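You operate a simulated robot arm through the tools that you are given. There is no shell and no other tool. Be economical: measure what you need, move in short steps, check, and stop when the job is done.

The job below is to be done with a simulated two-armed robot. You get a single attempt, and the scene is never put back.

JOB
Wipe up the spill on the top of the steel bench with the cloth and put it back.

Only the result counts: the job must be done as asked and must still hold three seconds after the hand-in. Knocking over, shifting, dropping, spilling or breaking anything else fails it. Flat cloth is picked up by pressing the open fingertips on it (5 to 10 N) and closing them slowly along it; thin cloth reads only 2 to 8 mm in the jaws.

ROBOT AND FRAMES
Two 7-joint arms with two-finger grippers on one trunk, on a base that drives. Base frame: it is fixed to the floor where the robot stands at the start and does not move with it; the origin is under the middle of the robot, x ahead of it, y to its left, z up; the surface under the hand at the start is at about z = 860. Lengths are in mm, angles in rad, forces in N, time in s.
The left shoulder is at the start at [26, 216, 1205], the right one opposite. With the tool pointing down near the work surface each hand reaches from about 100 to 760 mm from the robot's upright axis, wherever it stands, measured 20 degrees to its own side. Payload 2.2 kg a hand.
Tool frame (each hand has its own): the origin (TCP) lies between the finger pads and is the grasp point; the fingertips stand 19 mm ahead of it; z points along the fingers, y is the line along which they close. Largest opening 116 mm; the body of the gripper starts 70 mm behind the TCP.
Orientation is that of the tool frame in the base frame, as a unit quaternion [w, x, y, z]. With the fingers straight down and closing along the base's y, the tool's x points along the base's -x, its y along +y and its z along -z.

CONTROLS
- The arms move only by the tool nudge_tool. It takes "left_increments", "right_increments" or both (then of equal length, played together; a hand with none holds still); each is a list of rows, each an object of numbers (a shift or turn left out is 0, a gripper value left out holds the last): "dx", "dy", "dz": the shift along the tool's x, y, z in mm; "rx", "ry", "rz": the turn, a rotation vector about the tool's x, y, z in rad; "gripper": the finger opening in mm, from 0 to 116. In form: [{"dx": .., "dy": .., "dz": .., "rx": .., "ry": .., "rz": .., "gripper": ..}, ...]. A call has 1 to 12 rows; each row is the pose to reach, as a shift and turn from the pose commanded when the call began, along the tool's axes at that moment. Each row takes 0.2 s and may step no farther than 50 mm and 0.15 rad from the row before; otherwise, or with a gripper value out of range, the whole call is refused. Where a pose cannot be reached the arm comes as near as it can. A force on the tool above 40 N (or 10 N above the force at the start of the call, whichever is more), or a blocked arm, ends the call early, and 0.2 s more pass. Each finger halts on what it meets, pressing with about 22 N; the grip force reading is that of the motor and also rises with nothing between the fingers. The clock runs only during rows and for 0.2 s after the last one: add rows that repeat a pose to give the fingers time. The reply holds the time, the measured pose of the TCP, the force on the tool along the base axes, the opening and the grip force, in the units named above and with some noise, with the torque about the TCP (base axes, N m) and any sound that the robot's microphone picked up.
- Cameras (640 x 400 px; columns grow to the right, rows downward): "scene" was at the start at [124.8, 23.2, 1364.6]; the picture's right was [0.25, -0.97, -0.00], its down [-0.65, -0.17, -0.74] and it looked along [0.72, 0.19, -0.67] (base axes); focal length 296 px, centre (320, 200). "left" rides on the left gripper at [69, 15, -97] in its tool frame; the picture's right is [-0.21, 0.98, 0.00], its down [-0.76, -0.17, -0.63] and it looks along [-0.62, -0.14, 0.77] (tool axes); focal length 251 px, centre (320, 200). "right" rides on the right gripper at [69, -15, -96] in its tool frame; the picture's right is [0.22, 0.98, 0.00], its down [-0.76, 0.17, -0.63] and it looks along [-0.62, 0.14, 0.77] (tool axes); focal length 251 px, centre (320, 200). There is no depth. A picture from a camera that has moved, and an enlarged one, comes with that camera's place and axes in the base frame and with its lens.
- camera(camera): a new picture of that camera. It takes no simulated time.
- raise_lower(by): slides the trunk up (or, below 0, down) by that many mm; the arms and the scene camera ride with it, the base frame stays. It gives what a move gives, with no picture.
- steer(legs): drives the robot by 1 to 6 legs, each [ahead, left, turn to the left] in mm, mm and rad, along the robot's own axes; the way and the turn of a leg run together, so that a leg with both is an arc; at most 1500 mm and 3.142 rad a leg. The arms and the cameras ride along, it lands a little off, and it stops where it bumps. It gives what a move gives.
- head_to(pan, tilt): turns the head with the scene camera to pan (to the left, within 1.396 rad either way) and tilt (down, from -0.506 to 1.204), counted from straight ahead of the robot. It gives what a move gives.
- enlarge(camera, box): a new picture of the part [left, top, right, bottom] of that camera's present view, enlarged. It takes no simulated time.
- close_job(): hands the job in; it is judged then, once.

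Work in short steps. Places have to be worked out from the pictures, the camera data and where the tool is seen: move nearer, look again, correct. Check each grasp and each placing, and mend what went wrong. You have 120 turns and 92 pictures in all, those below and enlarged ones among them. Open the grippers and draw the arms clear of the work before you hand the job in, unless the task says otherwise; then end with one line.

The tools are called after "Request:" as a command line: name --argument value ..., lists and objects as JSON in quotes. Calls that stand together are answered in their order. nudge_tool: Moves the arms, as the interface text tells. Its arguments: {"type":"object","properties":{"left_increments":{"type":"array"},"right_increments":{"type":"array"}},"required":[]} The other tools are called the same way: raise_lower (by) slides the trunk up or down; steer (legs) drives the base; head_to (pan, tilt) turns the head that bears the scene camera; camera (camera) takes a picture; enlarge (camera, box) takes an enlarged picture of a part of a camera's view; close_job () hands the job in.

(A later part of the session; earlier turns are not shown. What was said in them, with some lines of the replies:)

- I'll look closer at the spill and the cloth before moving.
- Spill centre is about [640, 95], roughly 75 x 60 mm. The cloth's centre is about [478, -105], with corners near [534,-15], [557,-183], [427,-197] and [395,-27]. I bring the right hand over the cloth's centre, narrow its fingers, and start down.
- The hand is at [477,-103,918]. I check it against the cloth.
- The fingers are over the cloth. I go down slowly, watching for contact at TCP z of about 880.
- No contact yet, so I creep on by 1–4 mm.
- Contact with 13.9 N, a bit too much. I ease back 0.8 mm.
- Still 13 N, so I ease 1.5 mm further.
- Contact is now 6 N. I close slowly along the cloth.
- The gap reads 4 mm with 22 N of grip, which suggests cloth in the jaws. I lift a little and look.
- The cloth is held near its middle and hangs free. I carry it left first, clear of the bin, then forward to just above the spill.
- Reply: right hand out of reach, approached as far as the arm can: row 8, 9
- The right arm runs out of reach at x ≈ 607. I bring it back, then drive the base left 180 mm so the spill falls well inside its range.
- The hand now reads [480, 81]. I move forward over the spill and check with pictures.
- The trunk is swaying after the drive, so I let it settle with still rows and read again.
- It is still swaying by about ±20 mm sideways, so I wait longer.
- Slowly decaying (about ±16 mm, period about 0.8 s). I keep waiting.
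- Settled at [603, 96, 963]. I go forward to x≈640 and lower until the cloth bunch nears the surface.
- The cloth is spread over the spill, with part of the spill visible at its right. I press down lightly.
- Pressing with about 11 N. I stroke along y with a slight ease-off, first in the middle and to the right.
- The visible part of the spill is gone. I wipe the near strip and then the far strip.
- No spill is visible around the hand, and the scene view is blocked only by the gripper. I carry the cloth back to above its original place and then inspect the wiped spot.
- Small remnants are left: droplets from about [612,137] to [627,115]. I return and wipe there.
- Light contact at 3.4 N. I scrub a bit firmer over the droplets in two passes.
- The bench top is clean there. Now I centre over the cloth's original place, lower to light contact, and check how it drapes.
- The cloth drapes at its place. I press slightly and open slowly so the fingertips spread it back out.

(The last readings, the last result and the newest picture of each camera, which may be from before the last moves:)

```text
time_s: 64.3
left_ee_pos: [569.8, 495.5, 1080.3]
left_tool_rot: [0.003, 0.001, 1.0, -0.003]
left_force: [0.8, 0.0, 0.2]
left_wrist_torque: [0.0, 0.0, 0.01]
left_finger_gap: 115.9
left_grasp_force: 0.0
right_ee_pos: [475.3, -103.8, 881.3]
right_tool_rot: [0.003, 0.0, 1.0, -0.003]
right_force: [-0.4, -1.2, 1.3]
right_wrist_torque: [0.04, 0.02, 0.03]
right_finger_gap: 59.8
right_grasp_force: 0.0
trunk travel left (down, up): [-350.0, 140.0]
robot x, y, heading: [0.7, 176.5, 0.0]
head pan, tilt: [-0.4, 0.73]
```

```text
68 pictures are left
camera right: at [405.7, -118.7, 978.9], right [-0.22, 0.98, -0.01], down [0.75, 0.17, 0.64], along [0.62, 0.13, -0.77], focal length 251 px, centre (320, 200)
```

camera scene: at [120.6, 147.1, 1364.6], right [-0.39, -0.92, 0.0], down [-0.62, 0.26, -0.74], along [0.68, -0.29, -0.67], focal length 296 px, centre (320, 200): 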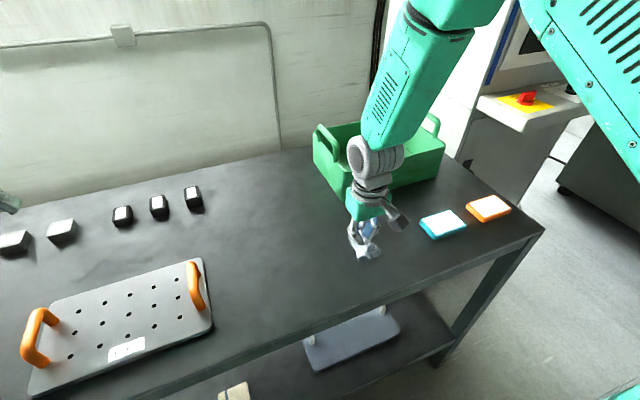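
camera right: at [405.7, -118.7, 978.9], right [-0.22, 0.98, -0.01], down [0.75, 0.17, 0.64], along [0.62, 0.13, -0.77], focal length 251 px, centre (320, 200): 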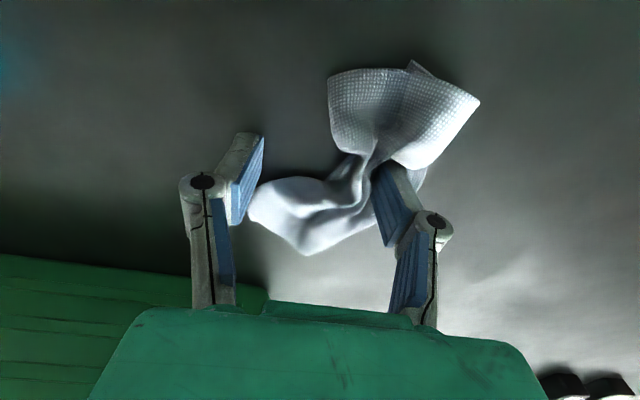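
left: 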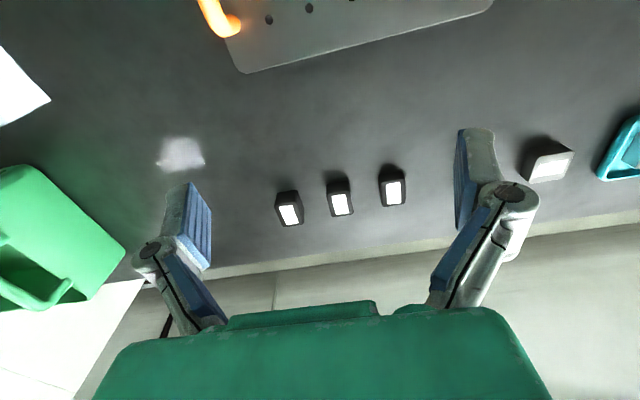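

The bunch moved with the +y finger and is still gathered. I lift gently and look.

Request:
nudge_tool --right_increments '[{"dz": -5}, {"dz": -20}, {"dz": -60}, {"dz": -100}, {"dz": -120, "dx": 40}, {"dz": -120, "dx": 80}, {"dz": -120, "dx": 80}]'

Request:
camera --camera "right"

Request:
enlarge --camera "scene" --box '[280, 140, 480, 280]'

```text
time_s: 65.9
left_ee_pos: [571.2, 494.4, 1080.1]
left_tool_rot: [0.003, 0.0, 1.0, -0.002]
left_force: [0.1, 0.9, 0.3]
left_wrist_torque: [-0.01, 0.02, -0.01]
left_finger_gap: 116.3
left_grasp_force: 0.1
right_ee_pos: [397.8, -105.0, 999.3]
right_tool_rot: [0.003, 0.0, 1.0, -0.002]
right_force: [-0.5, 0.8, 0.9]
right_wrist_torque: [0.0, 0.04, -0.04]
right_finger_gap: 60.0
right_grasp_force: 0.1
trunk travel left (down, up): [-350.0, 140.0]
robot x, y, heading: [-0.0, 178.0, 0.005]
head pan, tilt: [-0.4, 0.73]
```

```text
67 pictures are left
camera right: at [326.6, -120.3, 1097.2], right [-0.22, 0.98, -0.01], down [0.75, 0.17, 0.64], along [0.62, 0.13, -0.77], focal length 251 px, centre (320, 200)
```

right: 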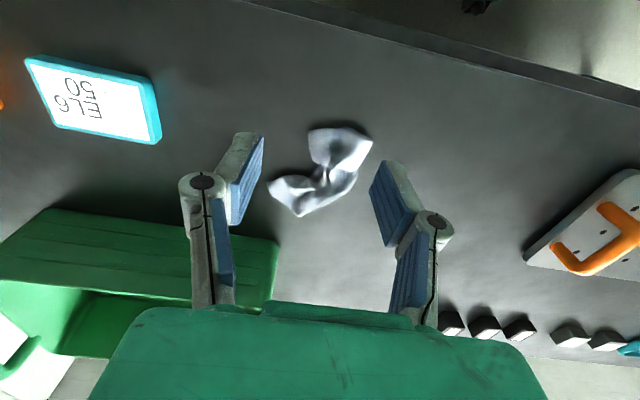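

```text
2.86 times, centred on (380, 210) of scene
camera zoom: at [121.2, 146.9, 1364.4], right [-0.39, -0.92, 0.0], down [-0.62, 0.26, -0.74], along [0.68, -0.29, -0.67], focal length 845 px, centre (149, 171)
```

zoom: 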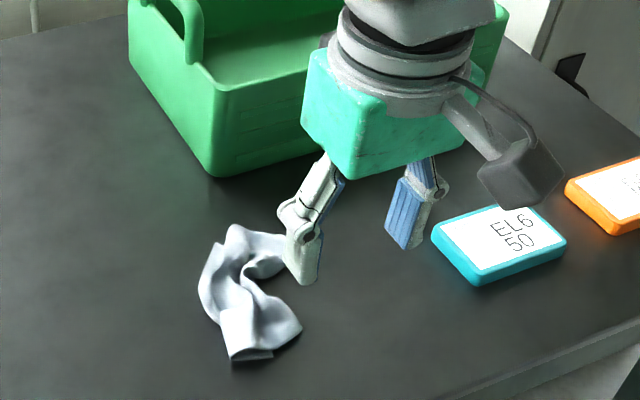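

The cloth sits bunched with its centre near [471,-88], about 17 mm off the original. I'd like it flatter and better centred, so I look closer.

Request:
enlarge --camera "right" --box '[240, 100, 400, 230]'

```text
3.08 times, centred on (320, 165) of right
camera zoom: at [326.6, -120.3, 1097.2], right [-0.22, 0.98, -0.01], down [0.75, 0.17, 0.64], along [0.62, 0.13, -0.77], focal length 774 px, centre (320, 308)
```

zoom: 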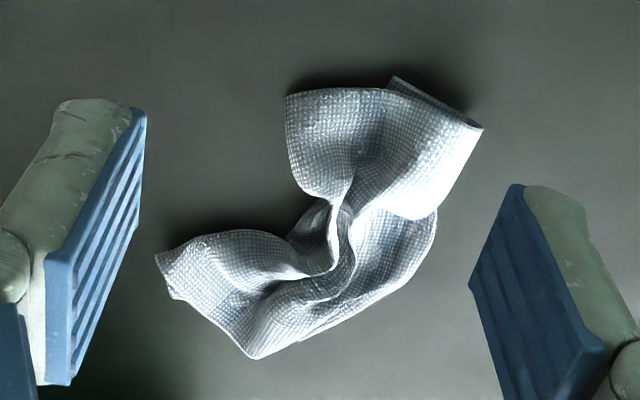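

I'll unfold it a bit: press the fingertips on the near lobe (about [440,-85]) and open them outward.

Request:
nudge_tool --right_increments '[{"dx": -20, "dy": 10, "gripper": 28}, {"dx": -42, "dy": 20}, {"dx": -42, "dy": 20, "dz": 45}, {"dx": -42, "dy": 20, "dz": 85}, {"dx": -42, "dy": 20, "dz": 105}, {"dx": -42, "dy": 20, "dz": 114}, {"dx": -42, "dy": 20, "dz": 119}, {"dx": -42, "dy": 20, "dz": 120}, {"dx": -42, "dy": 20, "dz": 120}]'

```text
time_s: 67.9
left_ee_pos: [570.2, 496.3, 1079.5]
left_tool_rot: [0.003, 0.0, 1.0, -0.003]
left_force: [-0.1, -0.4, -0.9]
left_wrist_torque: [0.02, 0.01, -0.02]
left_finger_gap: 116.0
left_grasp_force: 0.0
right_ee_pos: [438.1, -82.6, 880.5]
right_tool_rot: [0.003, 0.0, 1.0, -0.003]
right_force: [-0.2, -0.2, 9.7]
right_wrist_torque: [0.01, -0.01, 0.0]
right_finger_gap: 22.0
right_grasp_force: 0.1
trunk travel left (down, up): [-350.0, 140.0]
robot x, y, heading: [-2.5, 176.2, 0.0]
head pan, tilt: [-0.4, 0.73]
```

Pressing with 9.7 N; I open slowly outward.

Request:
nudge_tool --right_increments '[{"gripper": 30}, {"gripper": 36}, {"gripper": 42}, {"gripper": 48}, {"gripper": 54}, {"gripper": 60}, {"gripper": 66}, {"gripper": 72}, {"gripper": 78}, {"gripper": 84}, {"gripper": 90}, {"gripper": 90}]'

Request:
camera --camera "right"

```text
time_s: 70.5
left_ee_pos: [569.4, 495.1, 1080.8]
left_tool_rot: [0.003, 0.0, 1.0, -0.002]
left_force: [-0.3, -0.2, -0.9]
left_wrist_torque: [-0.02, 0.0, -0.04]
left_finger_gap: 116.0
left_grasp_force: 0.1
right_ee_pos: [437.4, -82.9, 882.1]
right_tool_rot: [0.004, 0.0, 1.0, -0.003]
right_force: [-0.5, 0.0, -0.7]
right_wrist_torque: [-0.02, -0.01, 0.0]
right_finger_gap: 89.7
right_grasp_force: 0.1
trunk travel left (down, up): [-350.0, 140.0]
robot x, y, heading: [0.8, 177.0, 0.001]
head pan, tilt: [-0.4, 0.73]
```

```text
64 pictures are left
camera right: at [367.2, -97.9, 978.6], right [-0.22, 0.98, -0.01], down [0.75, 0.17, 0.64], along [0.62, 0.13, -0.77], focal length 251 px, centre (320, 200)
```

right: 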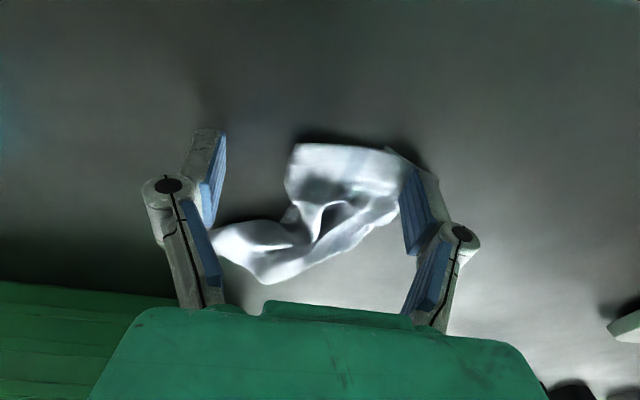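

Contact was lost partway, but the waist opened somewhat. I lift and look again.

Request:
nudge_tool --right_increments '[{"dz": -10}, {"dz": -50}, {"dz": -100}, {"dz": -120, "dx": 25, "dy": -10}, {"dz": -120, "dx": 45, "dy": -20}, {"dz": -120, "dx": 45, "dy": -20}]'

Request:
enlarge --camera "right" --box '[220, 90, 420, 230]'

```text
time_s: 71.9
left_ee_pos: [570.7, 495.6, 1080.7]
left_tool_rot: [0.003, 0.0, 1.0, -0.003]
left_force: [-0.3, 0.3, 0.5]
left_wrist_torque: [0.01, -0.02, 0.03]
left_finger_gap: 115.9
left_grasp_force: 0.1
right_ee_pos: [392.4, -107.1, 998.8]
right_tool_rot: [0.004, 0.0, 1.0, -0.003]
right_force: [0.1, 0.6, -0.5]
right_wrist_torque: [0.01, 0.01, 0.01]
right_finger_gap: 90.1
right_grasp_force: 0.0
trunk travel left (down, up): [-350.0, 140.0]
robot x, y, heading: [1.5, 177.6, -0.003]
head pan, tilt: [-0.4, 0.73]
```

```text
2.86 times, centred on (320, 160) of right
camera zoom: at [321.6, -122.0, 1095.5], right [-0.21, 0.98, -0.01], down [0.75, 0.17, 0.64], along [0.62, 0.13, -0.77], focal length 718 px, centre (320, 314)
```

zoom: 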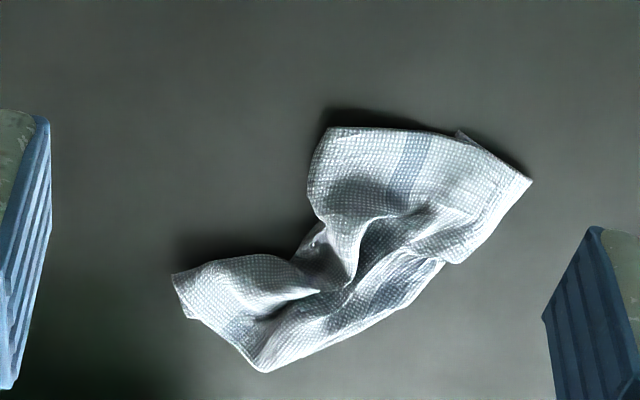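

It's opening up. I close the fingers and use them as a presser, dragging the near lobe's right side toward -y to flatten and recentre the cloth.

Request:
nudge_tool --right_increments '[{"dx": -23, "dy": 6, "gripper": 0}, {"dx": -46, "dy": 12}, {"dx": -46, "dy": 12, "dz": 45}, {"dx": -46, "dy": 12, "dz": 85}, {"dx": -46, "dy": 12, "dz": 105}, {"dx": -46, "dy": 12, "dz": 114}, {"dx": -46, "dy": 12, "dz": 118}, {"dx": -46, "dy": 12, "dz": 119}, {"dx": -46, "dy": 12, "dz": 119}]'

```text
time_s: 73.9
left_ee_pos: [569.0, 496.1, 1079.4]
left_tool_rot: [0.003, 0.0, 1.0, -0.004]
left_force: [0.3, -0.1, 0.2]
left_wrist_torque: [0.0, 0.0, 0.0]
left_finger_gap: 115.9
left_grasp_force: 0.1
right_ee_pos: [439.8, -89.5, 880.1]
right_tool_rot: [0.003, -0.001, 1.0, -0.004]
right_force: [0.5, 1.1, 3.6]
right_wrist_torque: [0.03, -0.03, -0.03]
right_finger_gap: 0.0
right_grasp_force: 22.0
trunk travel left (down, up): [-350.0, 140.0]
robot x, y, heading: [3.0, 175.4, -0.0]
head pan, tilt: [-0.4, 0.73]
```

I drag 60 mm toward -y with slightly more pressure, then lift and look.

Request:
nudge_tool --right_increments '[{"dz": 0.8}, {"dz": 0.8, "dy": -10, "dx": 2}, {"dz": 0.8, "dy": -20, "dx": 4}, {"dz": 0.8, "dy": -30, "dx": 6}, {"dz": 0.8, "dy": -40, "dx": 8}, {"dz": 0.8, "dy": -50, "dx": 10}, {"dz": 0.8, "dy": -60, "dx": 12}, {"dz": -5, "dy": -60, "dx": 12}, {"dz": -50, "dy": -60, "dx": 12}, {"dz": -90, "dy": -40, "dx": 30}, {"dz": -119, "dy": -12, "dx": 48}, {"dz": -119, "dy": -12, "dx": 48, "gripper": 90}]'

Request:
enlarge --camera "right" --box '[180, 70, 440, 230]'

```text
time_s: 76.5
left_ee_pos: [570.8, 497.2, 1079.5]
left_tool_rot: [0.003, 0.0, 1.0, -0.004]
left_force: [0.7, -0.2, -0.3]
left_wrist_torque: [-0.01, 0.01, 0.01]
left_finger_gap: 116.1
left_grasp_force: 0.1
right_ee_pos: [387.9, -99.8, 996.9]
right_tool_rot: [0.002, 0.0, 1.0, -0.003]
right_force: [-0.1, -0.3, 0.3]
right_wrist_torque: [0.0, 0.02, 0.03]
right_finger_gap: 90.2
right_grasp_force: 0.1
trunk travel left (down, up): [-350.0, 140.0]
robot x, y, heading: [-1.5, 177.7, 0.004]
head pan, tilt: [-0.4, 0.73]
```

```text
2.46 times, centred on (310, 150) of right
camera zoom: at [318.1, -114.0, 1095.7], right [-0.22, 0.98, -0.01], down [0.75, 0.17, 0.64], along [0.62, 0.13, -0.77], focal length 619 px, centre (345, 323)
```

zoom: 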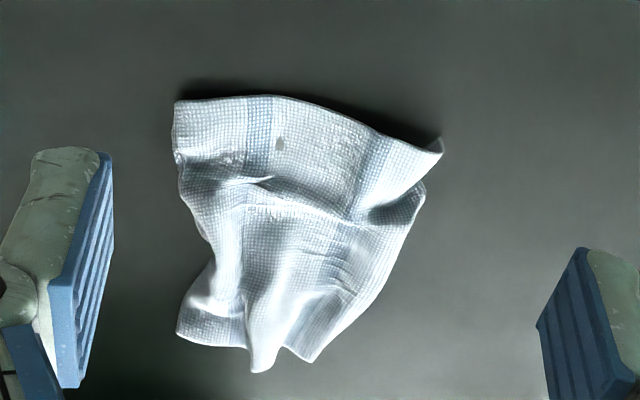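

Much flatter, with its centre at about [456,-105], so y is right and x is about 20 mm short. I press on the far part (about [505,-115]) and pull it 30 mm in +x.

Request:
nudge_tool --right_increments '[{"dx": -40, "dy": -5, "gripper": 0}, {"dx": -80, "dy": -10}, {"dx": -117, "dy": -15}, {"dx": -117, "dy": -15, "dz": 45}, {"dx": -117, "dy": -15, "dz": 85}, {"dx": -117, "dy": -15, "dz": 105}, {"dx": -117, "dy": -15, "dz": 114}, {"dx": -117, "dy": -15, "dz": 117}, {"dx": -117, "dy": -15, "dz": 117}]'

```text
time_s: 78.5
left_ee_pos: [569.3, 494.8, 1079.9]
left_tool_rot: [0.003, 0.0, 1.0, -0.003]
left_force: [0.1, -0.1, 0.5]
left_wrist_torque: [-0.01, 0.01, 0.0]
left_finger_gap: 116.0
left_grasp_force: 0.0
right_ee_pos: [508.5, -116.9, 883.4]
right_tool_rot: [0.003, 0.0, 1.0, -0.003]
right_force: [-0.6, 0.3, -0.3]
right_wrist_torque: [-0.02, -0.04, -0.01]
right_finger_gap: 0.1
right_grasp_force: 22.3
trunk travel left (down, up): [-350.0, 140.0]
robot x, y, heading: [-5.3, 180.9, 0.006]
head pan, tilt: [-0.4, 0.73]
```

I go down 4 mm to contact, drag 32 mm forward, lift and look.

Request:
nudge_tool --right_increments '[{"dz": 2.5}, {"dz": 4.2}, {"dz": 4.2}, {"dz": 4.2, "dx": -8}, {"dz": 4.2, "dx": -16}, {"dz": 4.2, "dx": -24}, {"dz": 4.2, "dx": -32}, {"dz": -5, "dx": -32}, {"dz": -50, "dx": -20}, {"dz": -90, "dx": 20}, {"dz": -115, "dx": 65}, {"dz": -115, "dx": 110, "gripper": 90}]'

Request:
enlarge --camera "right" --box '[180, 70, 440, 230]'

```text
refused: row 10 steps farther than a row can; nothing moved
```

```text
2.46 times, centred on (310, 150) of right
camera zoom: at [437.9, -132.7, 980.3], right [-0.22, 0.98, -0.01], down [0.75, 0.17, 0.64], along [0.62, 0.13, -0.77], focal length 619 px, centre (345, 323)
```

zoom: 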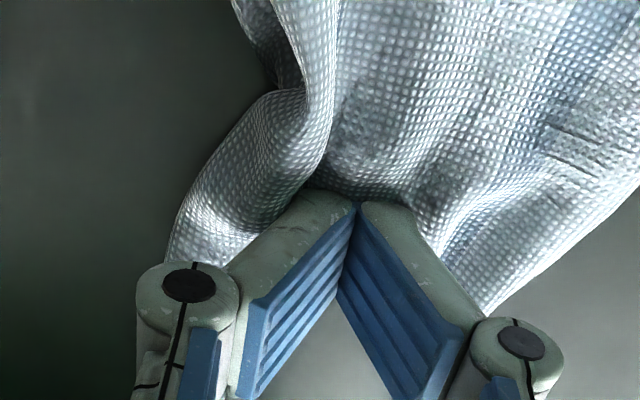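

The call was refused because one step was too long. The tips are over the far part of the cloth, so I repeat with shorter steps.

Request:
nudge_tool --right_increments '[{"dz": 2.5}, {"dz": 4.2}, {"dz": 4.2}, {"dz": 4.2, "dx": -8}, {"dz": 4.2, "dx": -16}, {"dz": 4.2, "dx": -24}, {"dz": 4.2, "dx": -32}, {"dz": -5, "dx": -32}, {"dz": -45, "dx": -32}, {"dz": -80, "dx": -10}, {"dz": -100, "dx": 30}, {"dz": -115, "dx": 70}]'

Request:
nudge_tool --right_increments '[{"dx": 45, "gripper": 90}, {"dx": 45}, {"dx": 45}]'

Request:
enlarge --camera "right" --box '[180, 70, 440, 230]'

```text
time_s: 81.1
left_ee_pos: [568.1, 495.7, 1081.4]
left_tool_rot: [0.004, 0.0, 1.0, -0.002]
left_force: [0.2, 0.0, 0.5]
left_wrist_torque: [-0.03, -0.04, -0.01]
left_finger_gap: 116.0
left_grasp_force: 0.0
right_ee_pos: [429.2, -118.9, 996.1]
right_tool_rot: [0.004, -0.001, 1.0, -0.003]
right_force: [-0.7, 0.0, 0.1]
right_wrist_torque: [-0.04, -0.01, 0.0]
right_finger_gap: 0.0
right_grasp_force: 21.8
trunk travel left (down, up): [-350.0, 140.0]
robot x, y, heading: [-0.5, 178.3, 0.003]
head pan, tilt: [-0.4, 0.73]
```

```text
time_s: 81.9
left_ee_pos: [570.3, 495.3, 1079.8]
left_tool_rot: [0.004, 0.0, 1.0, -0.002]
left_force: [-0.4, -0.8, -0.3]
left_wrist_torque: [-0.01, 0.03, 0.0]
left_finger_gap: 116.1
left_grasp_force: 0.2
right_ee_pos: [387.4, -117.7, 996.7]
right_tool_rot: [0.002, 0.0, 1.0, -0.004]
right_force: [-0.4, 0.4, -0.3]
right_wrist_torque: [0.01, -0.01, 0.01]
right_finger_gap: 89.9
right_grasp_force: 0.1
trunk travel left (down, up): [-350.0, 140.0]
robot x, y, heading: [-1.7, 180.0, 0.001]
head pan, tilt: [-0.4, 0.73]
```

```text
2.46 times, centred on (310, 150) of right
camera zoom: at [317.7, -134.2, 1093.8], right [-0.22, 0.98, -0.01], down [0.75, 0.17, 0.64], along [0.62, 0.13, -0.77], focal length 619 px, centre (345, 323)
```

zoom: 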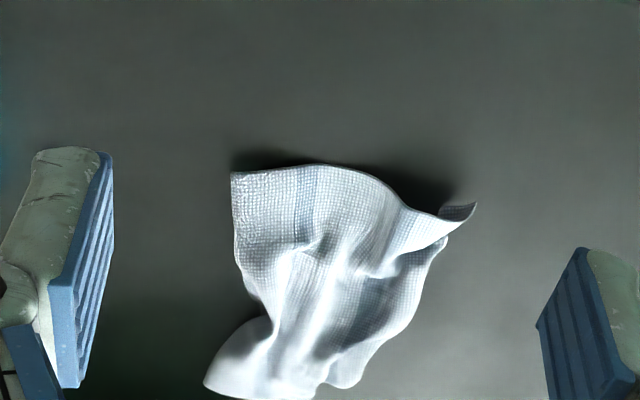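

Cloth centre is now about [480,-107], essentially its original centre, and it lies fairly spread. I open the gripper, raise the arm clear, and take a last look.

Request:
nudge_tool --right_increments '[{"dz": -40, "gripper": 116}, {"dz": -80}, {"dz": -80, "dy": -45}, {"dz": -80, "dy": -90}, {"dz": -80, "dy": -130}, {"dz": -80, "dy": -130}]'

Request:
camera --camera "scene"

Request:
head_to --pan 0.1 --tilt 0.73

Request:
camera --camera "scene"

```text
time_s: 83.3
left_ee_pos: [571.8, 496.4, 1079.7]
left_tool_rot: [0.004, 0.0, 1.0, -0.002]
left_force: [0.0, -0.3, 0.3]
left_wrist_torque: [-0.03, 0.03, -0.01]
left_finger_gap: 115.9
left_grasp_force: 0.0
right_ee_pos: [390.4, -249.8, 1076.0]
right_tool_rot: [0.003, -0.001, 1.0, -0.004]
right_force: [0.0, 0.5, -0.7]
right_wrist_torque: [0.01, 0.03, -0.02]
right_finger_gap: 116.0
right_grasp_force: 0.0
trunk travel left (down, up): [-350.0, 140.0]
robot x, y, heading: [-0.5, 177.7, 0.004]
head pan, tilt: [-0.4, 0.73]
```

```text
59 pictures are left
camera scene: at [120.1, 145.6, 1364.5], right [-0.39, -0.92, 0.0], down [-0.62, 0.26, -0.74], along [0.68, -0.29, -0.67], focal length 296 px, centre (320, 200)
```

scene: 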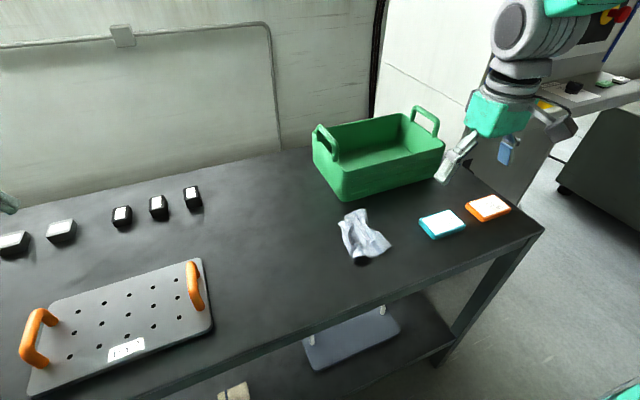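

```text
time_s: 84.3
left_ee_pos: [571.2, 494.2, 1080.1]
left_tool_rot: [0.003, 0.0, 1.0, -0.003]
left_force: [0.6, 0.2, -0.7]
left_wrist_torque: [0.01, 0.02, 0.0]
left_finger_gap: 116.2
left_grasp_force: 0.0
right_ee_pos: [390.0, -249.7, 1076.1]
right_tool_rot: [0.003, 0.0, 1.0, -0.003]
right_force: [0.2, 0.5, 0.2]
right_wrist_torque: [-0.02, 0.04, 0.01]
right_finger_gap: 116.0
right_grasp_force: 0.1
trunk travel left (down, up): [-350.0, 140.0]
robot x, y, heading: [-2.9, 181.4, -0.0]
head pan, tilt: [0.099, 0.73]
```

```text
58 pictures are left
camera scene: at [125.7, 187.0, 1364.6], right [0.1, -0.99, 0.0], down [-0.67, -0.07, -0.74], along [0.74, 0.07, -0.67], focal length 296 px, centre (320, 200)
```

scene: 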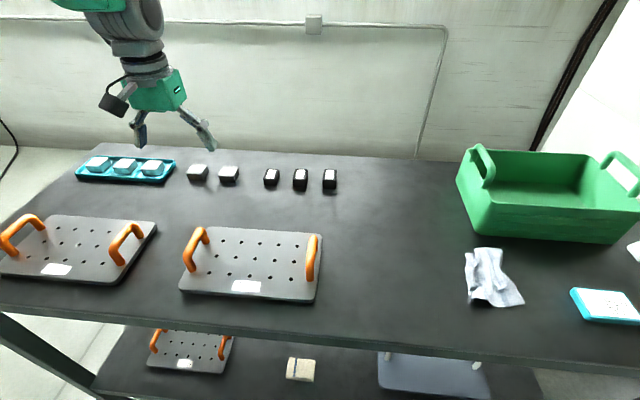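

The bench top is clean, the cloth lies at its original place (centre about [483,-110] against [478,-105]), nothing else has moved, and both arms are clear and open. I hand the job in.

Request:
close_job

```text
The job is handed in.
```

I wiped up the spill on the bench top and put the cloth back, centred about 7 mm from where it started; it lies crumpled rather than flat as it was.
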